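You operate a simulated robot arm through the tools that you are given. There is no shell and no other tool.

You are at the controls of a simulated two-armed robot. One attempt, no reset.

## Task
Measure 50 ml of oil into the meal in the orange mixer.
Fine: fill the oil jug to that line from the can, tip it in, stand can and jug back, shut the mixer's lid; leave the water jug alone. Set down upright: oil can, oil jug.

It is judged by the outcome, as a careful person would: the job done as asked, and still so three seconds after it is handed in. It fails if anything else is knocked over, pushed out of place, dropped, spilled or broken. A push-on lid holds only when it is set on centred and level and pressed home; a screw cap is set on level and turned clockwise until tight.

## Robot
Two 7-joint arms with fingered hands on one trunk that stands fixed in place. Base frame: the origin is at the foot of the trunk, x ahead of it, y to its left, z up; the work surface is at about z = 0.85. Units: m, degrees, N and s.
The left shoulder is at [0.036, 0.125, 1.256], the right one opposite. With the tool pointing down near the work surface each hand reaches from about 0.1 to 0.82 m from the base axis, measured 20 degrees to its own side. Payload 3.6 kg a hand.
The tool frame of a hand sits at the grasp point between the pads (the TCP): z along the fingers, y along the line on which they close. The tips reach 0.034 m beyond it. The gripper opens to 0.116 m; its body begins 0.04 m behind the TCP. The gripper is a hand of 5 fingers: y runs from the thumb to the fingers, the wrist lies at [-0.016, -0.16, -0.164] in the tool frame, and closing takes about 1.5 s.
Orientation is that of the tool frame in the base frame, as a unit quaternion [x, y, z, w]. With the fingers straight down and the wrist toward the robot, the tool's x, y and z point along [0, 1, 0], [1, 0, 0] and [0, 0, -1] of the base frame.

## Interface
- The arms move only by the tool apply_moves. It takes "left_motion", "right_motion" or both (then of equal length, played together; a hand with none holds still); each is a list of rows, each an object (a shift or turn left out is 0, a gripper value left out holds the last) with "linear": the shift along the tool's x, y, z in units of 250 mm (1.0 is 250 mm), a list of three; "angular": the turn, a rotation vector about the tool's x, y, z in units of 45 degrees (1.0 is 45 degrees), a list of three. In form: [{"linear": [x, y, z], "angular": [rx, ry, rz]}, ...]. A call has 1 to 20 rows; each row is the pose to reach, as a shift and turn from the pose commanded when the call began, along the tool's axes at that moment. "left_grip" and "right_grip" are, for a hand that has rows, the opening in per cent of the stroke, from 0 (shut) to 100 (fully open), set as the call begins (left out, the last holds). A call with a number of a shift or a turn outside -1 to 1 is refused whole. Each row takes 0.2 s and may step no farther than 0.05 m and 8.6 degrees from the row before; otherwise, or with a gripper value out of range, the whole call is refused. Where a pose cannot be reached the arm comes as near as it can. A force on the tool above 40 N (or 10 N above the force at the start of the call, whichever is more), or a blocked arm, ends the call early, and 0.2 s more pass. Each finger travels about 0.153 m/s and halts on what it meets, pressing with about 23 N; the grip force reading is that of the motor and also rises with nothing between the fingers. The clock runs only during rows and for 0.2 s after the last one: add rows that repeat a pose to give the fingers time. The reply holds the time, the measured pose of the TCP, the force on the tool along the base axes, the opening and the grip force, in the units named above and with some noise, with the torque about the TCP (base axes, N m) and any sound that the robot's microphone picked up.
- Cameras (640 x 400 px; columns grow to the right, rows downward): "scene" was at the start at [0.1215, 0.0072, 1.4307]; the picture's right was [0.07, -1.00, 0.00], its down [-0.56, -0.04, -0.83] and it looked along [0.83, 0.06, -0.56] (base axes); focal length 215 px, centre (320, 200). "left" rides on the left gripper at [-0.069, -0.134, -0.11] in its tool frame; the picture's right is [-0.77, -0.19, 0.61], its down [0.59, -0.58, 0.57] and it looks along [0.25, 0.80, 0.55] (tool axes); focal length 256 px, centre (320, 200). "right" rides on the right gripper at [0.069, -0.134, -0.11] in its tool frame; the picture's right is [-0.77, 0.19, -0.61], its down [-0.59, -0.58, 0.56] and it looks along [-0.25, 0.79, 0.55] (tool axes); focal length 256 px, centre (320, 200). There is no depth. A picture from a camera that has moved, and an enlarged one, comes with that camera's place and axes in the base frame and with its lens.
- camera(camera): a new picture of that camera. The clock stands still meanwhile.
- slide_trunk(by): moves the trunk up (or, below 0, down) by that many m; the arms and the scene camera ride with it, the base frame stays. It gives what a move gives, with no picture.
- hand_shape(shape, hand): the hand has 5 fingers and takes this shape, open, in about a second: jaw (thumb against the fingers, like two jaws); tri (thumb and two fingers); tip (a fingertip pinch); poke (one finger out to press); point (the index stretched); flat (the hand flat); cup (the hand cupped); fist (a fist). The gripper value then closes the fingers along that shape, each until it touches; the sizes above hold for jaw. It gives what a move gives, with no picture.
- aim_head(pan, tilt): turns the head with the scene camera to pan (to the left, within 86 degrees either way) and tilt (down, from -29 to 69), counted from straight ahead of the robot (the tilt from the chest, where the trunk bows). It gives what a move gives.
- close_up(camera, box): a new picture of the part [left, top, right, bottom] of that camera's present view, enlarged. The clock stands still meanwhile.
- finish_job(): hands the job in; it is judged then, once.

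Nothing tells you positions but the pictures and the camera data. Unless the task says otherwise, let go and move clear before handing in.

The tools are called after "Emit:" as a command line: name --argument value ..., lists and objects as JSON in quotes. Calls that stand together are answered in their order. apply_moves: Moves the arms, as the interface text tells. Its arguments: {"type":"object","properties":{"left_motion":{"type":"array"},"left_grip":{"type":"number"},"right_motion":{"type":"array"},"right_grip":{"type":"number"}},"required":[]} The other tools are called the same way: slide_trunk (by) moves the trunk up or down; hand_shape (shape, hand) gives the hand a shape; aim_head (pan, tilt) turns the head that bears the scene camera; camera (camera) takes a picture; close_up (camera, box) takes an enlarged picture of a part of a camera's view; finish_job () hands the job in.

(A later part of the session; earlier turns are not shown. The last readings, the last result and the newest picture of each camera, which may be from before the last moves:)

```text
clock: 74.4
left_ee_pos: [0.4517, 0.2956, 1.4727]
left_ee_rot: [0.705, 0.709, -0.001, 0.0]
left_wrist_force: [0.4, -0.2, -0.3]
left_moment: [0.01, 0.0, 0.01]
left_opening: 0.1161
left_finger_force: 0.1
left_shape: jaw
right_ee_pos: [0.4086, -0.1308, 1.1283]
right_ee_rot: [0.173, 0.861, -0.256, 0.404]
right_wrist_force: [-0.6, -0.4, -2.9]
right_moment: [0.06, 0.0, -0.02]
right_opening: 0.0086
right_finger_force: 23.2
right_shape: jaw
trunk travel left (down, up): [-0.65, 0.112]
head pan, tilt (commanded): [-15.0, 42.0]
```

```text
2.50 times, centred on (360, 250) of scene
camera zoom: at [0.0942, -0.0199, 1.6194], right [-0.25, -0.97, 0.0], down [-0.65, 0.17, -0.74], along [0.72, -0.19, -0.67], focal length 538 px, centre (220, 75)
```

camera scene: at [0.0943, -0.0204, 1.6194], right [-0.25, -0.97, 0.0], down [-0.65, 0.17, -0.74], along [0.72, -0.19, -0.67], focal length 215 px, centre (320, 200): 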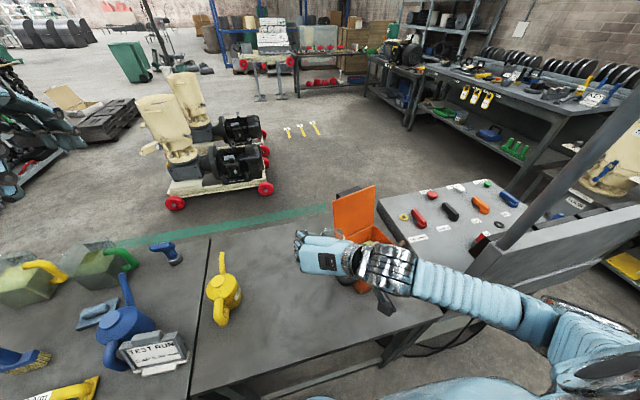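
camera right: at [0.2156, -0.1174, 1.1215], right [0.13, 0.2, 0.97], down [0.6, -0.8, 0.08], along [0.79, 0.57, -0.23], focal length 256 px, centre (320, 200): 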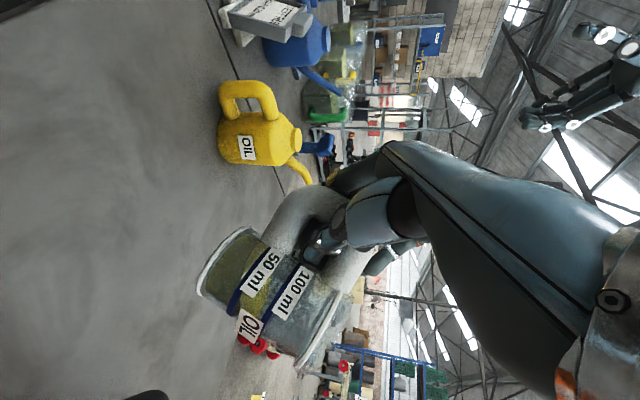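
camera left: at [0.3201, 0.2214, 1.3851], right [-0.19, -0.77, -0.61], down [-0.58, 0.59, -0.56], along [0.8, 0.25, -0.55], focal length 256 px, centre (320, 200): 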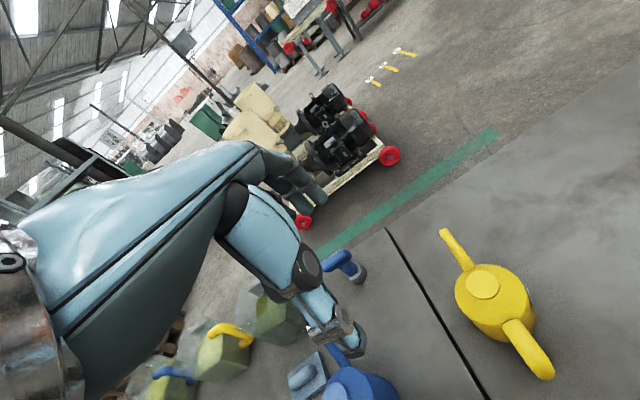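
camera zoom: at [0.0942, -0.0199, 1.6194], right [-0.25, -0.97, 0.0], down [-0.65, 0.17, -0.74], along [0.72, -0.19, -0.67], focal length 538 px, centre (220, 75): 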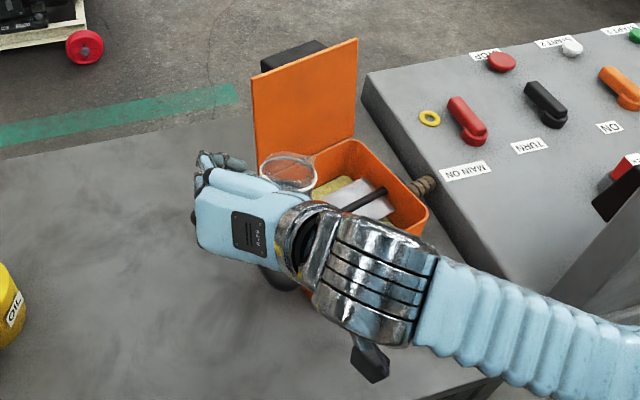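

The jug is nearly upright and the spout points almost straight at the mixer. I'll zoom in to pin down its exact position relative to the mixer opening.

Emit:
close_up --camera "scene" --box '[325, 200, 405, 265]'

Emit:
camera --camera "right"

```text
6.15 times, centred on (365, 232) of scene
camera zoom: at [0.0942, -0.0199, 1.6194], right [-0.25, -0.97, 0.0], down [-0.65, 0.17, -0.74], along [0.72, -0.19, -0.67], focal length 1323 px, centre (43, 0)
```

zoom: 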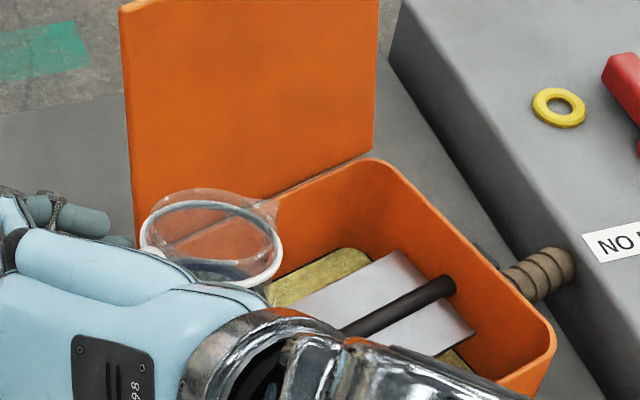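

```text
taken
camera right: at [0.232, -0.1688, 1.1747], right [0.19, 0.44, 0.88], down [0.41, -0.85, 0.33], along [0.89, 0.3, -0.35], focal length 256 px, centre (320, 200)
```

right: 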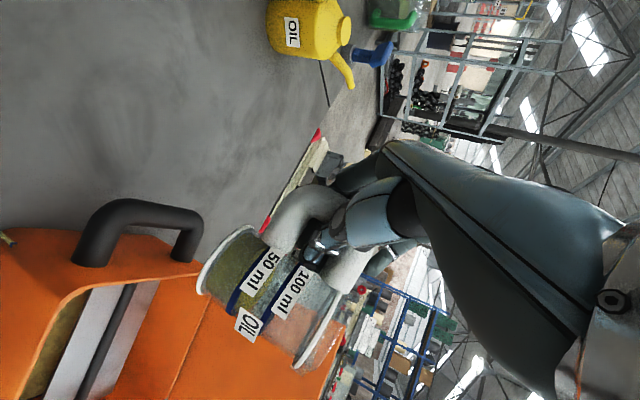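

The jug's lip is near (0.451, −0.227, 1.135), spout heading about −66°, and the mixer's opening is now centred near (0.47, −0.30). I'll shift the jug over the opening's left edge, still level, then drop the trunk a little to keep the arm well within reach.

Emit:
apply_moves --right_motion '[{"linear": [-0.055, -0.064, 0.019]}, {"linear": [-0.11, -0.128, 0.038]}, {"linear": [-0.165, -0.191, 0.058]}, {"linear": [-0.221, -0.255, 0.077]}, {"linear": [-0.221, -0.255, 0.077]}]'

Emit:
slide_trunk --by -0.06

Emit:
close_up --camera "scene" --box '[310, 180, 430, 290]'

Emit:
camera --camera "right"

```text
clock: 75.6
left_ee_pos: [0.4526, 0.2966, 1.4731]
left_ee_rot: [0.705, 0.709, -0.001, -0.001]
left_wrist_force: [0.0, 0.2, 0.4]
left_moment: [0.01, -0.01, -0.01]
left_opening: 0.116
left_finger_force: 0.1
left_shape: jaw
right_ee_pos: [0.4231, -0.1984, 1.1802]
right_ee_rot: [0.172, 0.861, -0.255, 0.405]
right_wrist_force: [-0.4, 0.3, -2.4]
right_moment: [0.06, -0.02, 0.04]
right_opening: 0.0086
right_finger_force: 22.8
right_shape: jaw
trunk travel left (down, up): [-0.65, 0.112]
head pan, tilt (commanded): [-15.0, 42.0]
```

```text
clock: 76.6
left_ee_pos: [0.4525, 0.2955, 1.4127]
left_ee_rot: [0.705, 0.709, -0.001, -0.001]
left_wrist_force: [0.2, 0.2, -0.1]
left_moment: [-0.01, -0.02, 0.02]
left_opening: 0.1159
left_finger_force: 0.0
left_shape: jaw
right_ee_pos: [0.4231, -0.1968, 1.1197]
right_ee_rot: [0.172, 0.861, -0.255, 0.405]
right_wrist_force: [-0.5, -0.6, -2.5]
right_moment: [0.07, 0.02, 0.02]
right_opening: 0.0086
right_finger_force: 22.8
right_shape: jaw
trunk travel left (down, up): [-0.59, 0.172]
head pan, tilt (commanded): [-15.0, 42.0]
```

```text
3.64 times, centred on (370, 235) of scene
camera zoom: at [0.0963, -0.0198, 1.5594], right [-0.25, -0.97, 0.0], down [-0.65, 0.17, -0.74], along [0.72, -0.19, -0.67], focal length 782 px, centre (138, 73)
```

zoom: 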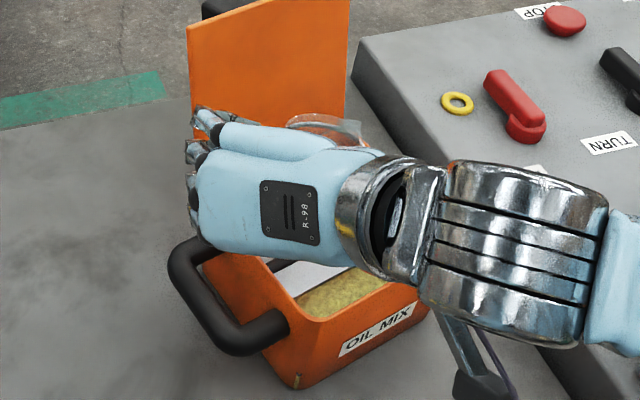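

```text
taken
camera right: at [0.2454, -0.2353, 1.1659], right [0.19, 0.44, 0.88], down [0.41, -0.85, 0.33], along [0.89, 0.3, -0.34], focal length 256 px, centre (320, 200)
```

right: 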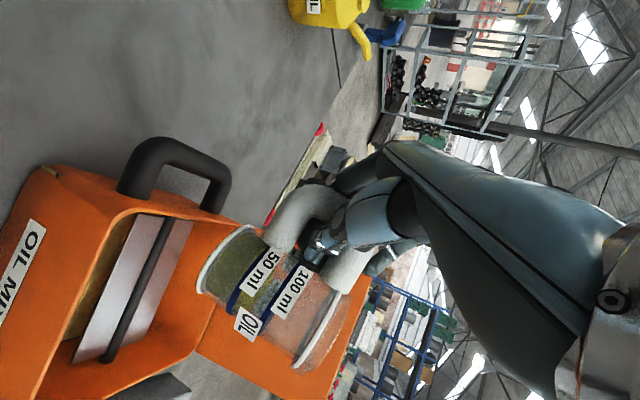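

The lip is positioned over the left part of the opening with clear space below. Now tilting the jug the first 45°, not yet pouring, while keeping the lip over the meal.

Emit:
apply_moves --right_motion '[{"linear": [-0.009, -0.009, 0.004], "angular": [-0.0594, 0.0857, 0.0384]}, {"linear": [-0.02, -0.02, 0.009], "angular": [-0.1188, 0.1713, 0.0767]}, {"linear": [-0.031, -0.031, 0.014], "angular": [-0.1782, 0.257, 0.1151]}, {"linear": [-0.042, -0.042, 0.019], "angular": [-0.2376, 0.3427, 0.1534]}, {"linear": [-0.053, -0.053, 0.024], "angular": [-0.297, 0.4283, 0.1918]}, {"linear": [-0.064, -0.064, 0.029], "angular": [-0.3565, 0.514, 0.2301]}, {"linear": [-0.075, -0.075, 0.034], "angular": [-0.4159, 0.5997, 0.2685]}, {"linear": [-0.085, -0.085, 0.039], "angular": [-0.4753, 0.6853, 0.3068]}, {"linear": [-0.095, -0.095, 0.043], "angular": [-0.5347, 0.771, 0.3452]}]'

Emit:
close_up --camera "scene" --box '[310, 180, 430, 290]'

Emit:
camera --camera "right"

```text
clock: 78.6
left_ee_pos: [0.4526, 0.294, 1.4148]
left_ee_rot: [0.706, 0.709, -0.001, 0.0]
left_wrist_force: [0.0, -0.5, 0.3]
left_moment: [0.03, 0.0, 0.05]
left_opening: 0.1156
left_finger_force: 0.2
left_shape: jaw
right_ee_pos: [0.4308, -0.2257, 1.1395]
right_ee_rot: [0.266, 0.944, 0.044, 0.189]
right_wrist_force: [0.1, 0.0, -2.2]
right_moment: [-0.02, -0.02, -0.03]
right_opening: 0.0085
right_finger_force: 22.7
right_shape: jaw
right hand out of reach, approached as far as the arm can: row 8
trunk travel left (down, up): [-0.59, 0.172]
head pan, tilt (commanded): [-15.0, 42.0]
```

```text
3.64 times, centred on (370, 235) of scene
camera zoom: at [0.0957, -0.0215, 1.5593], right [-0.25, -0.97, 0.0], down [-0.65, 0.17, -0.74], along [0.72, -0.19, -0.67], focal length 782 px, centre (138, 73)
```

zoom: 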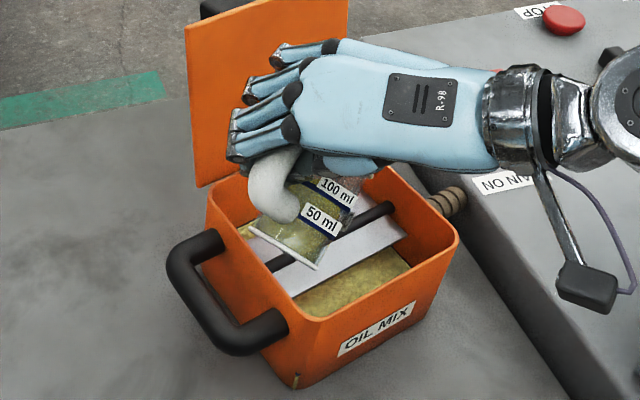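

```text
taken
camera right: at [0.2703, -0.3033, 1.194], right [0.46, -0.23, 0.86], down [0.4, -0.81, -0.43], along [0.79, 0.54, -0.28], focal length 256 px, centre (320, 200)
```

right: 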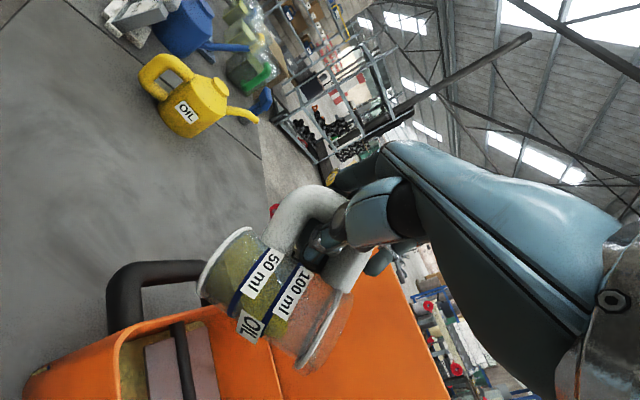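

The jug is tilted about 54° with its lip over the middle of the mixer, and the oil is still inside. Continuing in 15° steps.

Emit:
apply_moves --right_motion '[{"linear": [-0.024, -0.0115, 0.01], "angular": [-0.0586, 0.0862, 0.0383]}, {"linear": [-0.048, -0.023, 0.02], "angular": [-0.1173, 0.1724, 0.0766]}, {"linear": [-0.0716, -0.0344, 0.0296], "angular": [-0.1759, 0.2586, 0.1149]}]'

Emit:
close_up --camera "scene" --box '[310, 180, 430, 290]'

Emit:
camera --camera "right"

```text
clock: 79.4
left_ee_pos: [0.4526, 0.2946, 1.4137]
left_ee_rot: [0.705, 0.709, 0.0, 0.0]
left_wrist_force: [-0.8, 0.6, 0.5]
left_moment: [0.01, -0.02, -0.01]
left_opening: 0.1159
left_finger_force: 0.2
left_shape: jaw
right_ee_pos: [0.4434, -0.242, 1.137]
right_ee_rot: [0.289, 0.94, 0.145, 0.107]
right_wrist_force: [0.3, 0.4, -2.7]
right_moment: [-0.02, -0.04, -0.01]
right_opening: 0.0087
right_finger_force: 23.2
right_shape: jaw
trunk travel left (down, up): [-0.59, 0.172]
head pan, tilt (commanded): [-15.0, 42.0]
```

```text
3.64 times, centred on (370, 235) of scene
camera zoom: at [0.0967, -0.02, 1.5593], right [-0.25, -0.97, 0.0], down [-0.65, 0.17, -0.74], along [0.72, -0.19, -0.67], focal length 782 px, centre (138, 73)
```

zoom: 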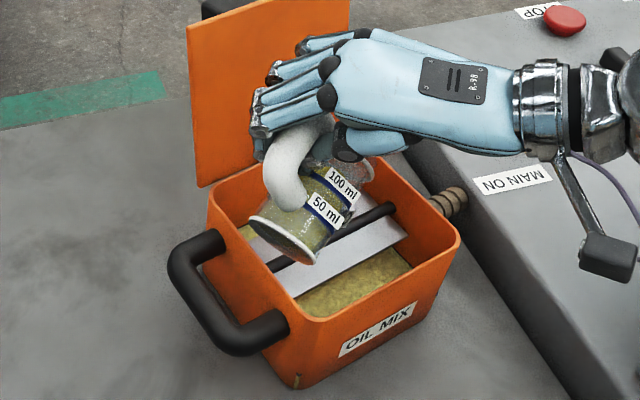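

```text
taken
camera right: at [0.2877, -0.3313, 1.1877], right [0.54, -0.42, 0.72], down [0.34, -0.68, -0.65], along [0.77, 0.6, -0.22], focal length 256 px, centre (320, 200)
```

right: 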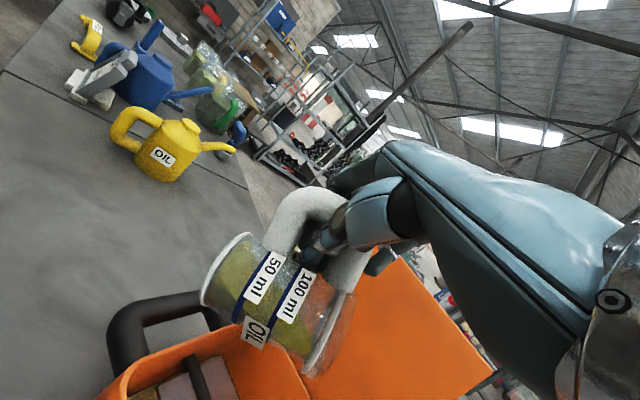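

About 69° now and still holding the oil, with the lip over the middle of the mixer. Another 15°, which should start the pour.

Emit:
apply_moves --right_motion '[{"linear": [-0.0275, -0.0204, 0.003], "angular": [-0.0586, 0.0862, 0.0383]}, {"linear": [-0.055, -0.0408, 0.007], "angular": [-0.1173, 0.1724, 0.0766]}, {"linear": [-0.0824, -0.0612, 0.01], "angular": [-0.1759, 0.2586, 0.1149]}]'

Emit:
close_up --camera "scene" --box '[330, 190, 410, 280]'

Emit:
camera --camera "right"

```text
clock: 80.2
left_ee_pos: [0.4527, 0.2944, 1.4132]
left_ee_rot: [0.705, 0.709, -0.001, -0.001]
left_wrist_force: [-0.3, 0.1, -0.2]
left_moment: [-0.01, 0.02, -0.03]
left_opening: 0.1157
left_finger_force: 0.0
left_shape: jaw
right_ee_pos: [0.4538, -0.2649, 1.1323]
right_ee_rot: [0.307, 0.92, 0.243, 0.026]
right_wrist_force: [0.5, -0.3, -2.7]
right_moment: [-0.02, -0.04, 0.0]
right_opening: 0.0085
right_finger_force: 23.3
right_shape: jaw
trunk travel left (down, up): [-0.59, 0.172]
head pan, tilt (commanded): [-15.0, 42.0]
```

```text
4.44 times, centred on (370, 235) of scene
camera zoom: at [0.0969, -0.0202, 1.5593], right [-0.25, -0.97, 0.0], down [-0.65, 0.17, -0.74], along [0.72, -0.19, -0.67], focal length 956 px, centre (98, 44)
```

zoom: 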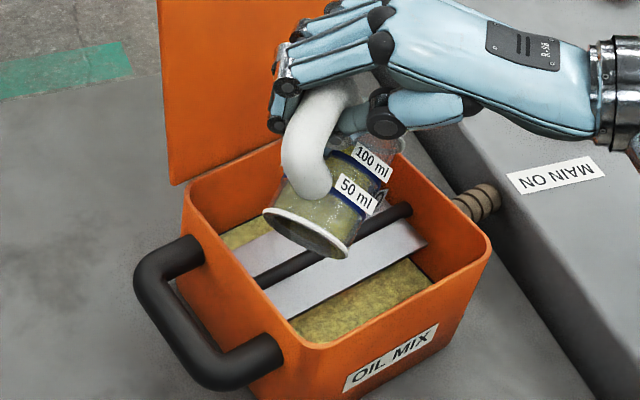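

```text
taken
camera right: at [0.3029, -0.366, 1.1749], right [0.61, -0.58, 0.55], down [0.27, -0.5, -0.83], along [0.75, 0.65, -0.15], focal length 256 px, centre (320, 200)
```

right: 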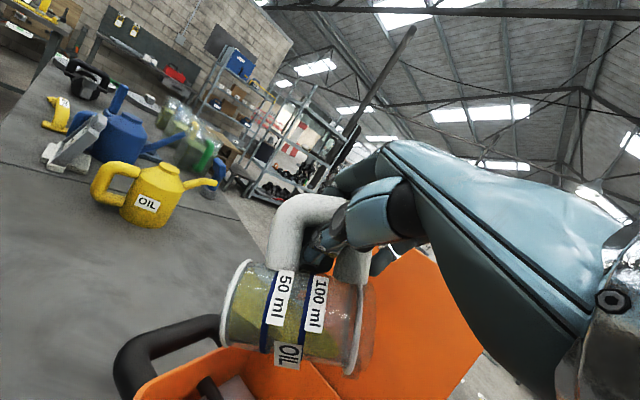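

No flow yet; the actual tilt looks nearer 70°. Another 15°.

Emit:
apply_moves --right_motion '[{"linear": [-0.0312, -0.019, -0.009], "angular": [-0.0586, 0.0862, 0.0383]}, {"linear": [-0.0624, -0.038, -0.017], "angular": [-0.1173, 0.1724, 0.0766]}, {"linear": [-0.0936, -0.0572, -0.026], "angular": [-0.1759, 0.2586, 0.1149]}]'

Emit:
close_up --camera "scene" --box '[330, 190, 410, 280]'

Emit:
camera --camera "right"

```text
clock: 81.0
left_ee_pos: [0.4514, 0.2938, 1.4146]
left_ee_rot: [0.706, 0.708, -0.001, -0.001]
left_wrist_force: [0.2, -0.2, 0.2]
left_moment: [0.0, 0.0, 0.03]
left_opening: 0.1158
left_finger_force: 0.1
left_shape: jaw
right_ee_pos: [0.4653, -0.2917, 1.1279]
right_ee_rot: [0.319, 0.884, 0.336, -0.059]
right_wrist_force: [0.4, -0.3, -2.3]
right_moment: [-0.02, -0.05, -0.02]
right_opening: 0.0084
right_finger_force: 22.4
right_shape: jaw
trunk travel left (down, up): [-0.59, 0.172]
head pan, tilt (commanded): [-15.0, 42.0]
```

```text
4.44 times, centred on (370, 235) of scene
camera zoom: at [0.097, -0.0202, 1.5593], right [-0.25, -0.97, 0.0], down [-0.65, 0.17, -0.74], along [0.72, -0.19, -0.67], focal length 956 px, centre (98, 44)
```

zoom: 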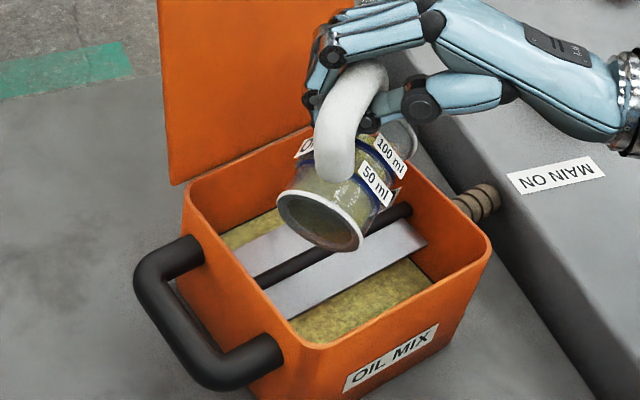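

```text
taken
camera right: at [0.3171, -0.4013, 1.1607], right [0.65, -0.68, 0.33], down [0.18, -0.28, -0.94], along [0.74, 0.67, -0.06], focal length 256 px, centre (320, 200)
```

right: 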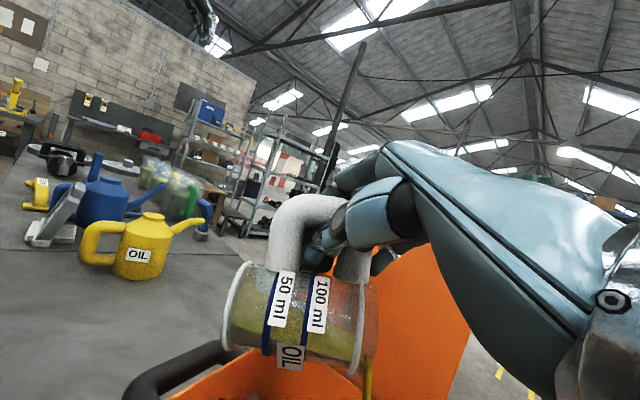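

Oil is now streaming from the spout into the mixer. I'll pull the lip back about 3 cm toward the centre so the stream lands well inside.

Emit:
apply_moves --right_motion '[{"linear": [0.039, 0.001, 0.056], "angular": [0, 0, 0]}, {"linear": [0.0776, 0.002, 0.1116], "angular": [0, 0, 0]}]'

Emit:
close_up --camera "scene" --box '[330, 190, 410, 280]'

Emit:
camera --camera "right"

```text
clock: 81.6
left_ee_pos: [0.4522, 0.2959, 1.4133]
left_ee_rot: [0.705, 0.709, -0.001, -0.001]
left_wrist_force: [-0.1, -0.2, -0.5]
left_moment: [0.0, 0.01, -0.02]
left_opening: 0.1159
left_finger_force: 0.0
left_shape: jaw
right_ee_pos: [0.4515, -0.2624, 1.1138]
right_ee_rot: [0.32, 0.884, 0.335, -0.058]
right_wrist_force: [0.5, 1.0, -2.1]
right_moment: [-0.03, -0.05, -0.01]
right_opening: 0.0086
right_finger_force: 23.2
right_shape: jaw
trunk travel left (down, up): [-0.59, 0.172]
head pan, tilt (commanded): [-15.0, 42.0]
```

```text
4.44 times, centred on (370, 235) of scene
camera zoom: at [0.0963, -0.0197, 1.5593], right [-0.25, -0.97, 0.0], down [-0.65, 0.17, -0.74], along [0.72, -0.19, -0.67], focal length 956 px, centre (98, 44)
```

zoom: 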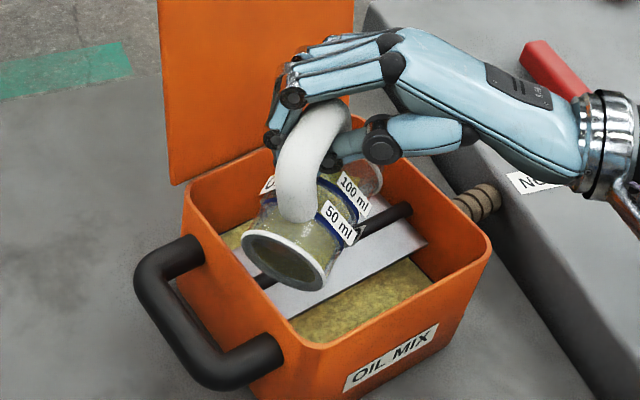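

```text
taken
camera right: at [0.3039, -0.3718, 1.1458], right [0.65, -0.68, 0.33], down [0.18, -0.28, -0.94], along [0.74, 0.67, -0.06], focal length 256 px, centre (320, 200)
```

right: 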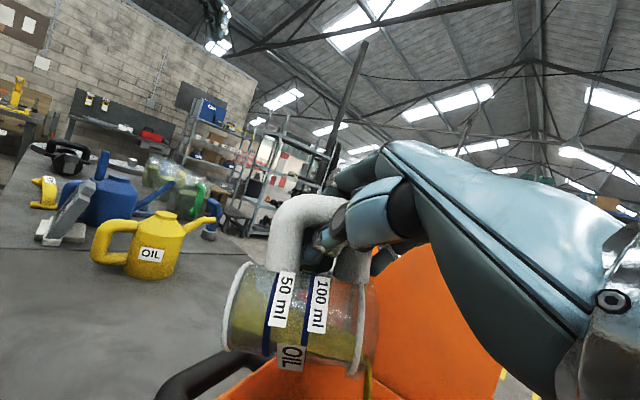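

The stream is landing inside the mixer. I'll keep tilting 15° more with the lip held in place.

Emit:
apply_moves --right_motion '[{"linear": [-0.0157, 0, -0.0244], "angular": [-0.0586, 0.0862, 0.0383]}, {"linear": [-0.0315, 0, -0.0488], "angular": [-0.1173, 0.1724, 0.0766]}, {"linear": [-0.0472, 0, -0.0732], "angular": [-0.1759, 0.2586, 0.1149]}, {"linear": [-0.0472, 0, -0.0732], "angular": [-0.1759, 0.2586, 0.1149]}]'

Emit:
close_up --camera "scene" --box '[330, 190, 410, 280]'

Emit:
camera --camera "right"

```text
clock: 82.6
left_ee_pos: [0.4526, 0.2959, 1.4131]
left_ee_rot: [0.705, 0.709, 0.001, 0.0]
left_wrist_force: [-0.7, -0.4, -0.1]
left_moment: [0.01, 0.02, -0.01]
left_opening: 0.1161
left_finger_force: 0.0
left_shape: jaw
right_ee_pos: [0.4585, -0.2824, 1.125]
right_ee_rot: [0.326, 0.834, 0.423, -0.141]
right_wrist_force: [-0.5, -0.7, -2.5]
right_moment: [-0.06, -0.01, 0.01]
right_opening: 0.0086
right_finger_force: 23.2
right_shape: jaw
trunk travel left (down, up): [-0.59, 0.172]
head pan, tilt (commanded): [-15.0, 42.0]
```

```text
4.44 times, centred on (370, 235) of scene
camera zoom: at [0.0963, -0.0199, 1.5593], right [-0.25, -0.97, 0.0], down [-0.65, 0.17, -0.74], along [0.72, -0.19, -0.67], focal length 956 px, centre (98, 44)
```

zoom: 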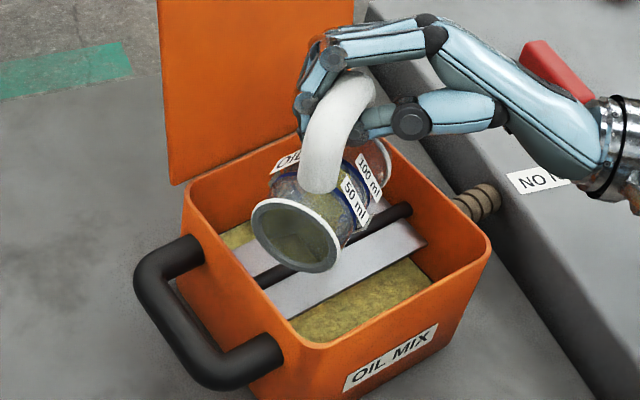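

```text
taken
camera right: at [0.3138, -0.3971, 1.1438], right [0.67, -0.73, 0.09], down [0.08, -0.05, -1.0], along [0.73, 0.68, 0.03], focal length 256 px, centre (320, 200)
```

right: 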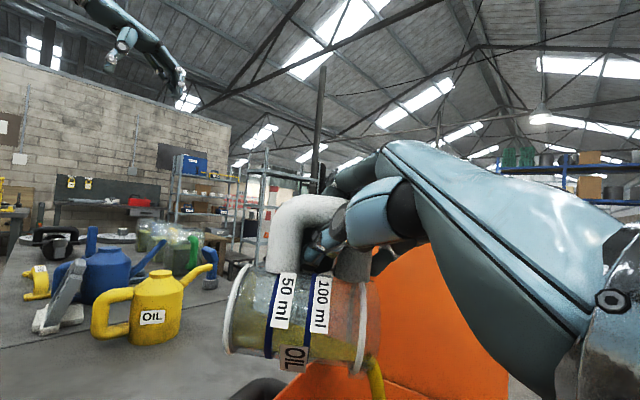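

The jug is horizontal and pouring well, with the lip above the middle of the mixer. Tilting a further 15° and holding to drain.

Emit:
apply_moves --right_motion '[{"linear": [-0.0157, 0, -0.0246], "angular": [-0.0586, 0.0862, 0.0383]}, {"linear": [-0.0315, 0, -0.0492], "angular": [-0.1173, 0.1724, 0.0766]}, {"linear": [-0.047, 0, -0.0737], "angular": [-0.1759, 0.2586, 0.1149]}, {"linear": [-0.047, 0, -0.0737], "angular": [-0.1759, 0.2586, 0.1149]}, {"linear": [-0.047, 0, -0.0737], "angular": [-0.1759, 0.2586, 0.1149]}]'

Emit:
close_up --camera "scene" --box '[330, 190, 410, 280]'

Emit:
camera --camera "right"

```text
clock: 83.8
left_ee_pos: [0.4522, 0.295, 1.4135]
left_ee_rot: [0.704, 0.71, -0.001, -0.001]
left_wrist_force: [0.3, -0.1, 0.1]
left_moment: [-0.01, -0.01, 0.01]
left_opening: 0.1159
left_finger_force: 0.1
left_shape: jaw
right_ee_pos: [0.4666, -0.2997, 1.1299]
right_ee_rot: [0.327, 0.768, 0.504, -0.22]
right_wrist_force: [-0.6, 0.4, -1.8]
right_moment: [-0.05, -0.04, 0.02]
right_opening: 0.0087
right_finger_force: 23.1
right_shape: jaw
trunk travel left (down, up): [-0.59, 0.172]
head pan, tilt (commanded): [-15.0, 42.0]
```

```text
4.44 times, centred on (370, 235) of scene
camera zoom: at [0.0966, -0.02, 1.5593], right [-0.25, -0.97, 0.0], down [-0.65, 0.17, -0.74], along [0.72, -0.19, -0.67], focal length 956 px, centre (98, 44)
```

zoom: 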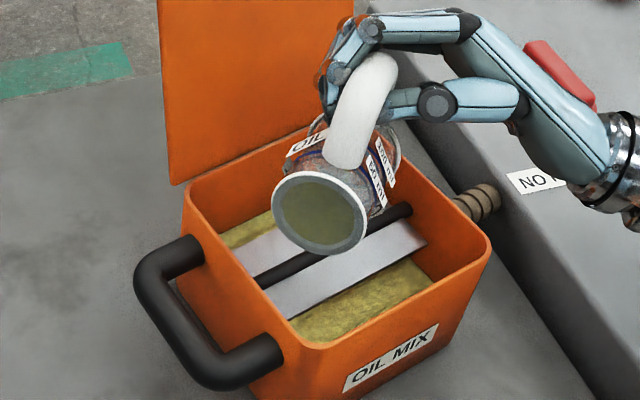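

```text
taken
camera right: at [0.323, -0.4194, 1.1345], right [0.67, -0.73, -0.16], down [-0.02, 0.19, -0.98], along [0.74, 0.66, 0.12], focal length 256 px, centre (320, 200)
```

right: 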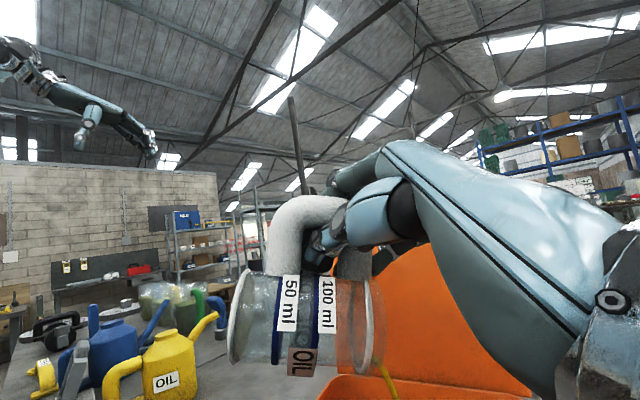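

The jug looks nearly empty, with just a thin trickle left. I'll tilt a touch more and hold a couple of seconds to drain fully.

Emit:
apply_moves --right_motion '[{"linear": [-0.008, 0, -0.012], "angular": [-0.0469, 0.069, 0.0306]}, {"linear": [-0.016, 0, -0.024], "angular": [-0.0938, 0.138, 0.0612]}, {"linear": [-0.016, 0, -0.024], "angular": [-0.0938, 0.138, 0.0612]}, {"linear": [-0.016, 0, -0.024], "angular": [-0.0938, 0.138, 0.0612]}, {"linear": [-0.016, 0, -0.024], "angular": [-0.0938, 0.138, 0.0612]}, {"linear": [-0.016, 0, -0.024], "angular": [-0.0938, 0.138, 0.0612]}, {"linear": [-0.016, 0, -0.024], "angular": [-0.0938, 0.138, 0.0612]}, {"linear": [-0.016, 0, -0.024], "angular": [-0.0938, 0.138, 0.0612]}, {"linear": [-0.016, 0, -0.024], "angular": [-0.0938, 0.138, 0.0612]}, {"linear": [-0.016, 0, -0.024], "angular": [-0.0938, 0.138, 0.0612]}]'

Emit:
close_up --camera "scene" --box '[330, 190, 410, 280]'

Emit:
close_up --camera "right" --box '[210, 180, 450, 400]'

```text
clock: 86.0
left_ee_pos: [0.4522, 0.2956, 1.4128]
left_ee_rot: [0.706, 0.709, 0.0, -0.001]
left_wrist_force: [-0.1, -0.3, 0.7]
left_moment: [0.01, 0.04, 0.0]
left_opening: 0.1162
left_finger_force: 0.0
left_shape: jaw
right_ee_pos: [0.4689, -0.3068, 1.1291]
right_ee_rot: [0.326, 0.728, 0.543, -0.261]
right_wrist_force: [0.2, 0.3, -2.0]
right_moment: [-0.04, -0.03, 0.04]
right_opening: 0.0083
right_finger_force: 22.9
right_shape: jaw
trunk travel left (down, up): [-0.59, 0.172]
head pan, tilt (commanded): [-15.0, 42.0]
```

```text
4.44 times, centred on (370, 235) of scene
camera zoom: at [0.0965, -0.02, 1.5593], right [-0.25, -0.97, 0.0], down [-0.65, 0.17, -0.74], along [0.72, -0.19, -0.67], focal length 956 px, centre (98, 44)
```

zoom: 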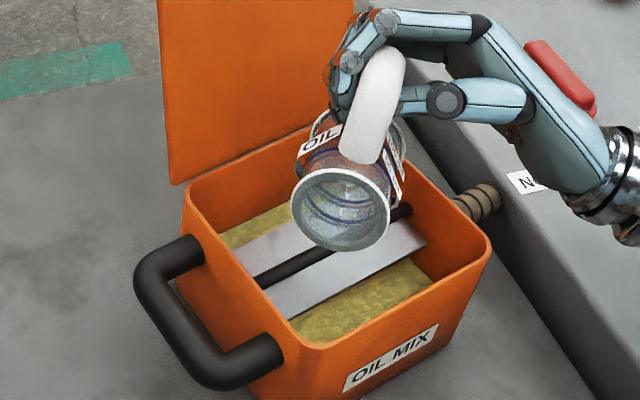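

```text
1.82 times, centred on (330, 290) of right
camera zoom: at [0.3256, -0.427, 1.1271], right [0.66, -0.7, -0.28], down [-0.07, 0.32, -0.95], along [0.75, 0.64, 0.16], focal length 465 px, centre (302, 36)
```

zoom: 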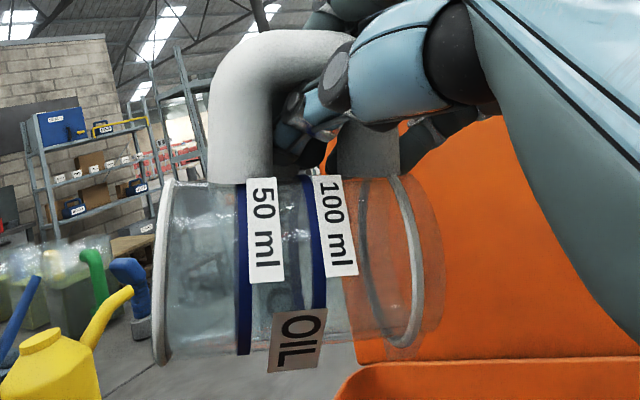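

The jug is empty and all the oil went into the mixer. Now I'll turn the jug back upright over the mixer along the same path.

Emit:
apply_moves --right_motion '[{"linear": [0.015, 0.004, 0.016], "angular": [0.0586, -0.0862, -0.0383]}, {"linear": [0.03, 0.008, 0.031], "angular": [0.1173, -0.1724, -0.0766]}, {"linear": [0.045, 0.013, 0.047], "angular": [0.1759, -0.2586, -0.1149]}, {"linear": [0.06, 0.017, 0.062], "angular": [0.2346, -0.3449, -0.1529]}, {"linear": [0.075, 0.021, 0.078], "angular": [0.2932, -0.4312, -0.1911]}, {"linear": [0.09, 0.025, 0.093], "angular": [0.3519, -0.5174, -0.2293]}, {"linear": [0.105, 0.03, 0.109], "angular": [0.4105, -0.6036, -0.2676]}, {"linear": [0.12, 0.034, 0.125], "angular": [0.4692, -0.6899, -0.3058]}, {"linear": [0.134, 0.038, 0.14], "angular": [0.5278, -0.7761, -0.344]}]'

Emit:
camera --camera "scene"

```text
clock: 88.0
left_ee_pos: [0.452, 0.295, 1.4128]
left_ee_rot: [0.705, 0.709, -0.001, 0.0]
left_wrist_force: [-1.0, -1.0, 0.1]
left_moment: [-0.01, 0.0, 0.02]
left_opening: 0.1159
left_finger_force: 0.0
left_shape: jaw
right_ee_pos: [0.455, -0.2662, 1.1512]
right_ee_rot: [0.314, 0.904, 0.291, -0.019]
right_wrist_force: [-0.2, 0.3, -1.9]
right_moment: [0.0, -0.04, 0.05]
right_opening: 0.0085
right_finger_force: 22.7
right_shape: jaw
trunk travel left (down, up): [-0.59, 0.172]
head pan, tilt (commanded): [-15.0, 42.0]
```

```text
taken
camera scene: at [0.0963, -0.0198, 1.5593], right [-0.25, -0.97, 0.0], down [-0.65, 0.17, -0.74], along [0.72, -0.19, -0.67], focal length 215 px, centre (320, 200)
```

scene: 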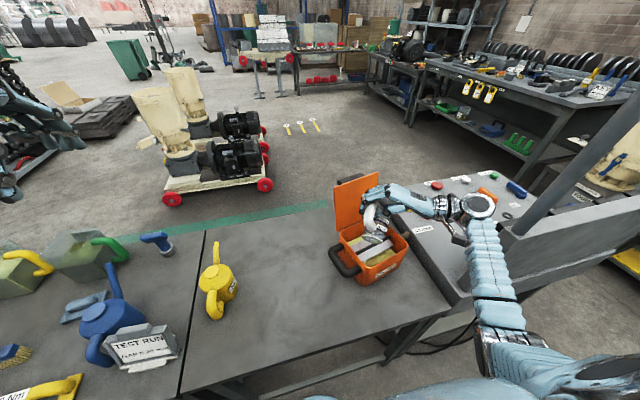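

Emit:
apply_moves --right_motion '[{"linear": [0.02, 0.007, 0.005], "angular": [0.0586, -0.0862, -0.0383]}, {"linear": [0.039, 0.0145, 0.0095], "angular": [0.1173, -0.1724, -0.0766]}, {"linear": [0.059, 0.022, 0.014], "angular": [0.1759, -0.2586, -0.1149]}, {"linear": [0.078, 0.029, 0.019], "angular": [0.2346, -0.3449, -0.1529]}, {"linear": [0.098, 0.036, 0.024], "angular": [0.2932, -0.4312, -0.1911]}, {"linear": [0.1176, 0.0435, 0.0285], "angular": [0.3519, -0.5174, -0.2293]}, {"linear": [0.137, 0.0507, 0.033], "angular": [0.4105, -0.6036, -0.2676]}, {"linear": [0.157, 0.058, 0.038], "angular": [0.4692, -0.6899, -0.3058]}, {"linear": [0.1764, 0.0652, 0.0428], "angular": [0.5278, -0.7761, -0.344]}]'

Emit:
camera --camera "right"

```text
clock: 90.0
left_ee_pos: [0.4512, 0.295, 1.4136]
left_ee_rot: [0.705, 0.709, 0.0, -0.001]
left_wrist_force: [-0.2, -0.3, 1.1]
left_moment: [0.02, 0.01, 0.04]
left_opening: 0.1159
left_finger_force: 0.1
left_shape: jaw
right_ee_pos: [0.4306, -0.2253, 1.1586]
right_ee_rot: [0.254, 0.94, -0.004, 0.226]
right_wrist_force: [0.8, 0.0, -1.5]
right_moment: [0.04, 0.03, -0.02]
right_opening: 0.0088
right_finger_force: 23.4
right_shape: jaw
trunk travel left (down, up): [-0.59, 0.172]
head pan, tilt (commanded): [-15.0, 42.0]
```

```text
taken
camera right: at [0.2666, -0.2955, 1.2143], right [0.42, -0.13, 0.9], down [0.42, -0.85, -0.32], along [0.81, 0.51, -0.31], focal length 256 px, centre (320, 200)
```

right: 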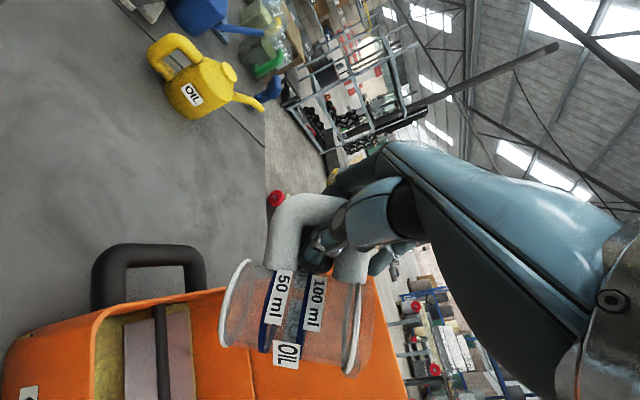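

The jug shifted a little in the grip while horizontal and now leans about 23°. I'll rotate it the rest of the way upright and draw it left off the mixer.

Emit:
apply_moves --right_motion '[{"linear": [0.013, 0.023, -0.014], "angular": [0.038, -0.09, -0.029]}, {"linear": [0.026, 0.047, -0.027], "angular": [0.076, -0.181, -0.058]}, {"linear": [0.039, 0.07, -0.041], "angular": [0.113, -0.271, -0.086]}, {"linear": [0.052, 0.094, -0.054], "angular": [0.151, -0.362, -0.115]}, {"linear": [0.065, 0.117, -0.068], "angular": [0.189, -0.452, -0.144]}, {"linear": [0.065, 0.117, -0.068], "angular": [0.189, -0.452, -0.144]}]'

Emit:
camera --camera "right"

Emit:
close_up --camera "scene" --box '[310, 170, 430, 290]'

```text
clock: 91.4
left_ee_pos: [0.4517, 0.2952, 1.4134]
left_ee_rot: [0.705, 0.709, -0.001, -0.001]
left_wrist_force: [0.9, 0.0, 0.4]
left_moment: [0.02, 0.03, -0.03]
left_opening: 0.1158
left_finger_force: 0.1
left_shape: jaw
right_ee_pos: [0.4237, -0.191, 1.1697]
right_ee_rot: [0.213, 0.896, -0.13, 0.368]
right_wrist_force: [0.1, -0.2, -2.2]
right_moment: [0.08, 0.02, 0.03]
right_opening: 0.0087
right_finger_force: 22.9
right_shape: jaw
trunk travel left (down, up): [-0.59, 0.172]
head pan, tilt (commanded): [-15.0, 42.0]
```

```text
taken
camera right: at [0.249, -0.2448, 1.2073], right [0.21, 0.18, 0.96], down [0.44, -0.89, 0.07], along [0.87, 0.41, -0.27], focal length 256 px, centre (320, 200)
```

right: 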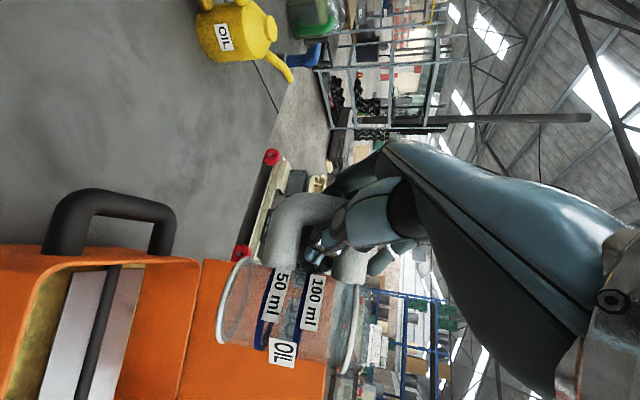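

```text
3.33 times, centred on (370, 230) of scene
camera zoom: at [0.0964, -0.0201, 1.5593], right [-0.25, -0.97, 0.0], down [-0.65, 0.17, -0.74], along [0.72, -0.19, -0.67], focal length 717 px, centre (153, 100)
```

zoom: 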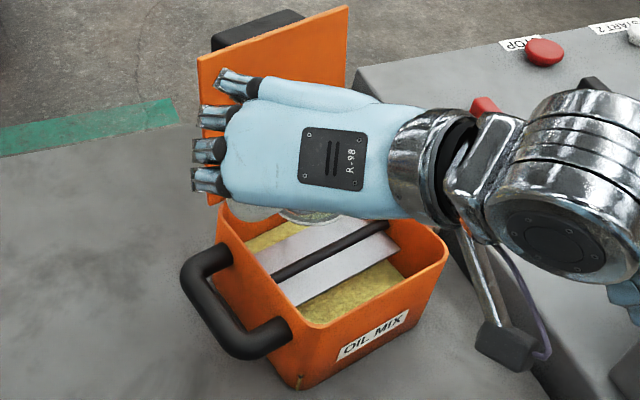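

The jug now hangs upright and empty. Next I'll carry it back left, turning it so the handle faces me again, staying well above the table.

Emit:
apply_moves --right_motion '[{"linear": [0.055, 0.069, -0.045], "angular": [-0.0953, -0.0102, -0.0928]}, {"linear": [0.11, 0.139, -0.09], "angular": [-0.1906, -0.0203, -0.1857]}, {"linear": [0.165, 0.208, -0.136], "angular": [-0.2859, -0.0305, -0.2785]}, {"linear": [0.219, 0.277, -0.181], "angular": [-0.3812, -0.0407, -0.3714]}, {"linear": [0.274, 0.347, -0.226], "angular": [-0.4765, -0.0508, -0.4642]}, {"linear": [0.329, 0.416, -0.271], "angular": [-0.5718, -0.061, -0.5571]}, {"linear": [0.329, 0.416, -0.271], "angular": [-0.5718, -0.061, -0.5571]}]'

Emit:
camera --camera "right"

Emit:
camera --camera "scene"

```text
clock: 93.0
left_ee_pos: [0.4517, 0.2946, 1.4143]
left_ee_rot: [0.705, 0.709, 0.0, 0.0]
left_wrist_force: [-0.3, 0.4, -0.8]
left_moment: [0.0, 0.03, 0.03]
left_opening: 0.1156
left_finger_force: 0.1
left_shape: jaw
right_ee_pos: [0.3794, -0.0508, 1.1512]
right_ee_rot: [-0.076, 0.918, -0.01, 0.39]
right_wrist_force: [-1.3, -0.1, -0.8]
right_moment: [0.09, 0.04, -0.03]
right_opening: 0.0084
right_finger_force: 23.3
right_shape: jaw
trunk travel left (down, up): [-0.59, 0.172]
head pan, tilt (commanded): [-15.0, 42.0]
```

```text
taken
camera right: at [0.2713, -0.1975, 1.1896], right [0.06, 0.27, 0.96], down [0.88, -0.46, 0.07], along [0.46, 0.85, -0.27], focal length 256 px, centre (320, 200)
```

right: 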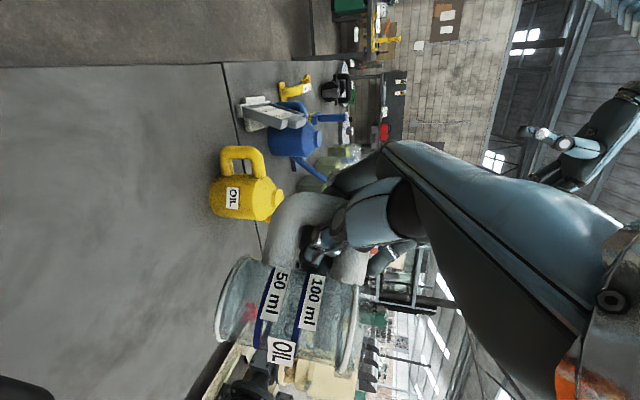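

```text
taken
camera scene: at [0.096, -0.0202, 1.5593], right [-0.25, -0.97, 0.0], down [-0.65, 0.17, -0.74], along [0.72, -0.19, -0.67], focal length 215 px, centre (320, 200)
```

scene: 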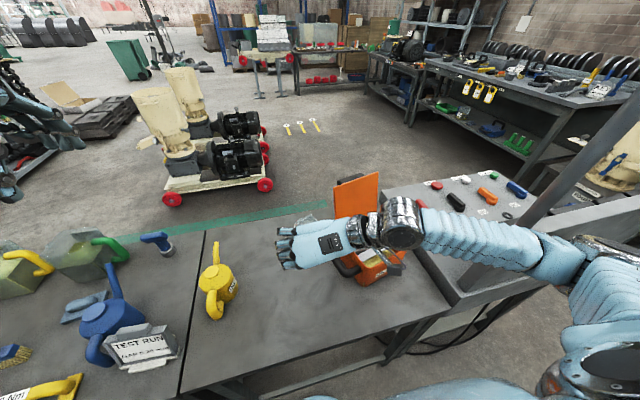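

All good. I'll finish the turn and bring the jug above its original spot, and re-aim the head there.

Emit:
apply_moves --right_motion '[{"linear": [0.05, 0.09, 0.03], "angular": [-0.0953, -0.0103, -0.0929]}, {"linear": [0.1, 0.18, 0.065], "angular": [-0.1905, -0.0207, -0.1859]}, {"linear": [0.15, 0.27, 0.1], "angular": [-0.2858, -0.031, -0.2788]}, {"linear": [0.2, 0.36, 0.14], "angular": [-0.381, -0.0414, -0.3717]}, {"linear": [0.25, 0.45, 0.175], "angular": [-0.4763, -0.0518, -0.4647]}, {"linear": [0.304, 0.544, 0.209], "angular": [-0.5715, -0.0621, -0.5576]}, {"linear": [0.304, 0.544, 0.209], "angular": [-0.5715, -0.0621, -0.5576]}]'

Emit:
aim_head --pan 10 --tilt 50

Emit:
camera --camera "scene"

Emit:
camera --camera "right"

```text
clock: 94.6
left_ee_pos: [0.4522, 0.294, 1.4143]
left_ee_rot: [0.705, 0.709, -0.001, 0.001]
left_wrist_force: [0.2, 0.3, 0.1]
left_moment: [0.01, -0.02, 0.01]
left_opening: 0.1159
left_finger_force: 0.1
left_shape: jaw
right_ee_pos: [0.3474, 0.0787, 1.0511]
right_ee_rot: [-0.356, 0.849, 0.113, 0.374]
right_wrist_force: [0.5, -0.6, -1.3]
right_moment: [0.02, 0.03, 0.0]
right_opening: 0.0085
right_finger_force: 22.8
right_shape: jaw
trunk travel left (down, up): [-0.59, 0.172]
head pan, tilt (commanded): [-15.0, 42.0]
```

```text
clock: 95.5
left_ee_pos: [0.4509, 0.2955, 1.4139]
left_ee_rot: [0.706, 0.708, -0.002, 0.0]
left_wrist_force: [0.4, 0.0, -1.0]
left_moment: [0.0, 0.0, 0.02]
left_opening: 0.116
left_finger_force: 0.1
left_shape: jaw
right_ee_pos: [0.3471, 0.0776, 1.0504]
right_ee_rot: [-0.355, 0.849, 0.111, 0.375]
right_wrist_force: [0.4, -0.4, -1.1]
right_moment: [0.0, 0.07, 0.03]
right_opening: 0.0089
right_finger_force: 22.5
right_shape: jaw
trunk travel left (down, up): [-0.59, 0.172]
head pan, tilt (commanded): [10.0, 50.0]
```

```text
taken
camera scene: at [0.0914, 0.0153, 1.5481], right [0.18, -0.98, 0.0], down [-0.75, -0.14, -0.64], along [0.63, 0.11, -0.77], focal length 215 px, centre (320, 200)
```

scene: 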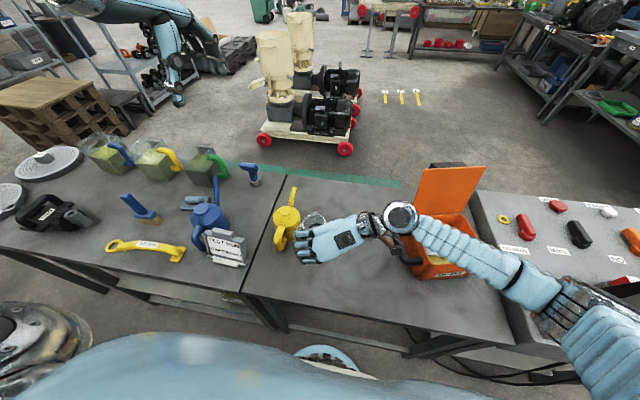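

```text
taken
camera right: at [0.3462, -0.1045, 1.0885], right [-0.11, 0.26, 0.96], down [0.99, 0.15, 0.07], along [-0.12, 0.96, -0.27], focal length 256 px, centre (320, 200)
```

right: 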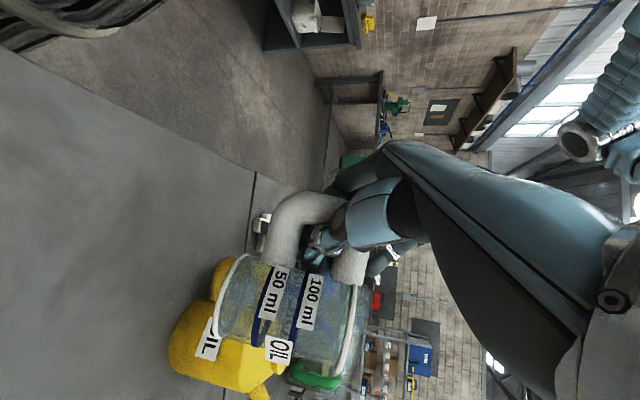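

The jug hangs upright above its spot. I'll check its position from the head camera before lowering.

Emit:
close_up --camera "scene" --box '[265, 180, 385, 280]'

Emit:
close_up --camera "right" --box '[190, 230, 390, 400]'

```text
4.00 times, centred on (325, 230) of scene
camera zoom: at [0.0914, 0.0153, 1.5481], right [0.18, -0.98, 0.0], down [-0.75, -0.14, -0.64], along [0.63, 0.11, -0.77], focal length 860 px, centre (300, 80)
```

zoom: 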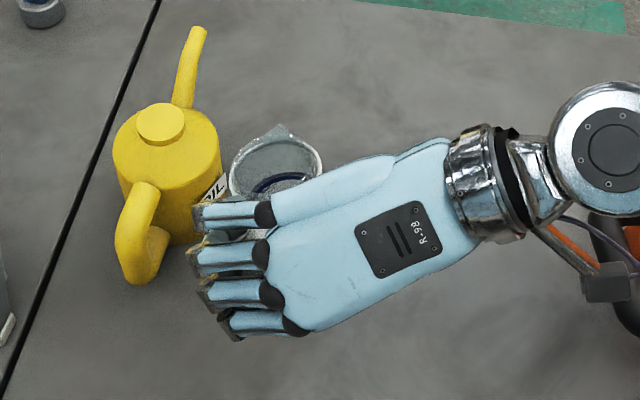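

```text
2.35 times, centred on (290, 315) of right
camera zoom: at [0.3462, -0.1045, 1.0885], right [-0.11, 0.26, 0.96], down [0.99, 0.15, 0.07], along [-0.12, 0.96, -0.27], focal length 602 px, centre (391, -71)
```

zoom: 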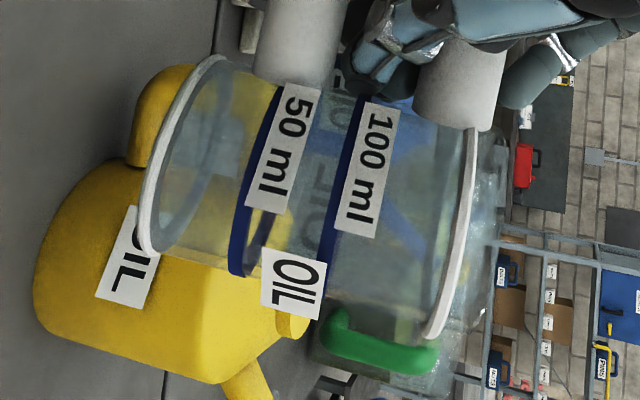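

The jug is upright above its spot, about 3 cm left of where it stood. I'll correct that while lowering to about 3 cm above the table.

Emit:
apply_moves --right_motion '[{"linear": [0.055, -0.0075, 0.03]}, {"linear": [0.11, -0.015, 0.061]}, {"linear": [0.165, -0.0225, 0.092]}, {"linear": [0.22, -0.03, 0.123]}, {"linear": [0.275, -0.0375, 0.154]}, {"linear": [0.329, -0.045, 0.184]}, {"linear": [0.329, -0.045, 0.184]}]'

Emit:
camera --camera "right"

Emit:
close_up --camera "scene" --box '[265, 200, 385, 300]'

```text
clock: 97.1
left_ee_pos: [0.4522, 0.2964, 1.4132]
left_ee_rot: [0.706, 0.708, -0.001, -0.001]
left_wrist_force: [-0.1, -0.2, 0.9]
left_moment: [0.04, 0.0, 0.02]
left_opening: 0.1159
left_finger_force: 0.0
left_shape: jaw
right_ee_pos: [0.3422, 0.0475, 0.9606]
right_ee_rot: [-0.356, 0.849, 0.112, 0.374]
right_wrist_force: [0.9, 0.6, -1.1]
right_moment: [0.0, 0.05, -0.04]
right_opening: 0.0086
right_finger_force: 23.2
right_shape: jaw
trunk travel left (down, up): [-0.59, 0.172]
head pan, tilt (commanded): [10.0, 50.0]
```

```text
taken
camera right: at [0.3414, -0.1352, 0.9985], right [-0.11, 0.26, 0.96], down [0.99, 0.15, 0.07], along [-0.12, 0.95, -0.27], focal length 256 px, centre (320, 200)
```

right: 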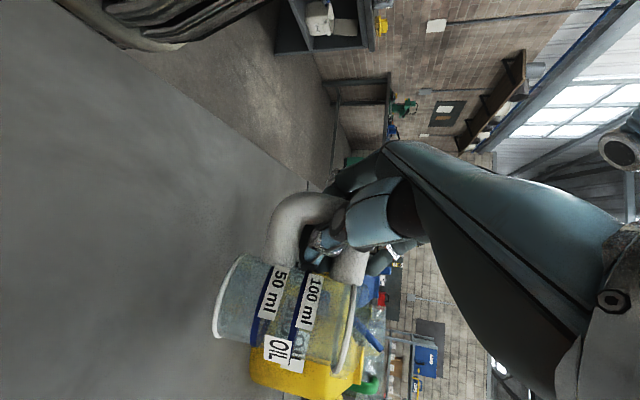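

```text
4.00 times, centred on (325, 250) of scene
camera zoom: at [0.0914, 0.0155, 1.5481], right [0.18, -0.98, 0.0], down [-0.75, -0.14, -0.64], along [0.63, 0.11, -0.77], focal length 860 px, centre (300, 0)
```

zoom: 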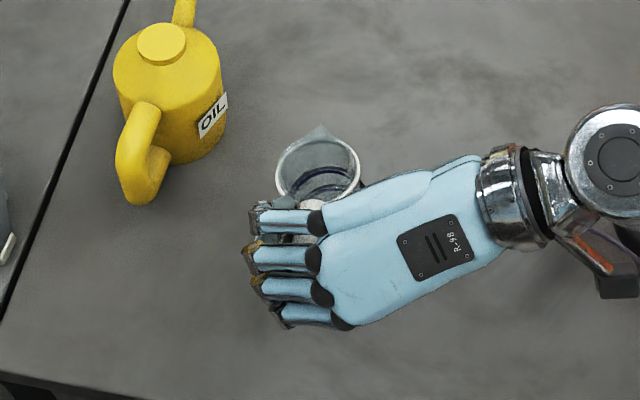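

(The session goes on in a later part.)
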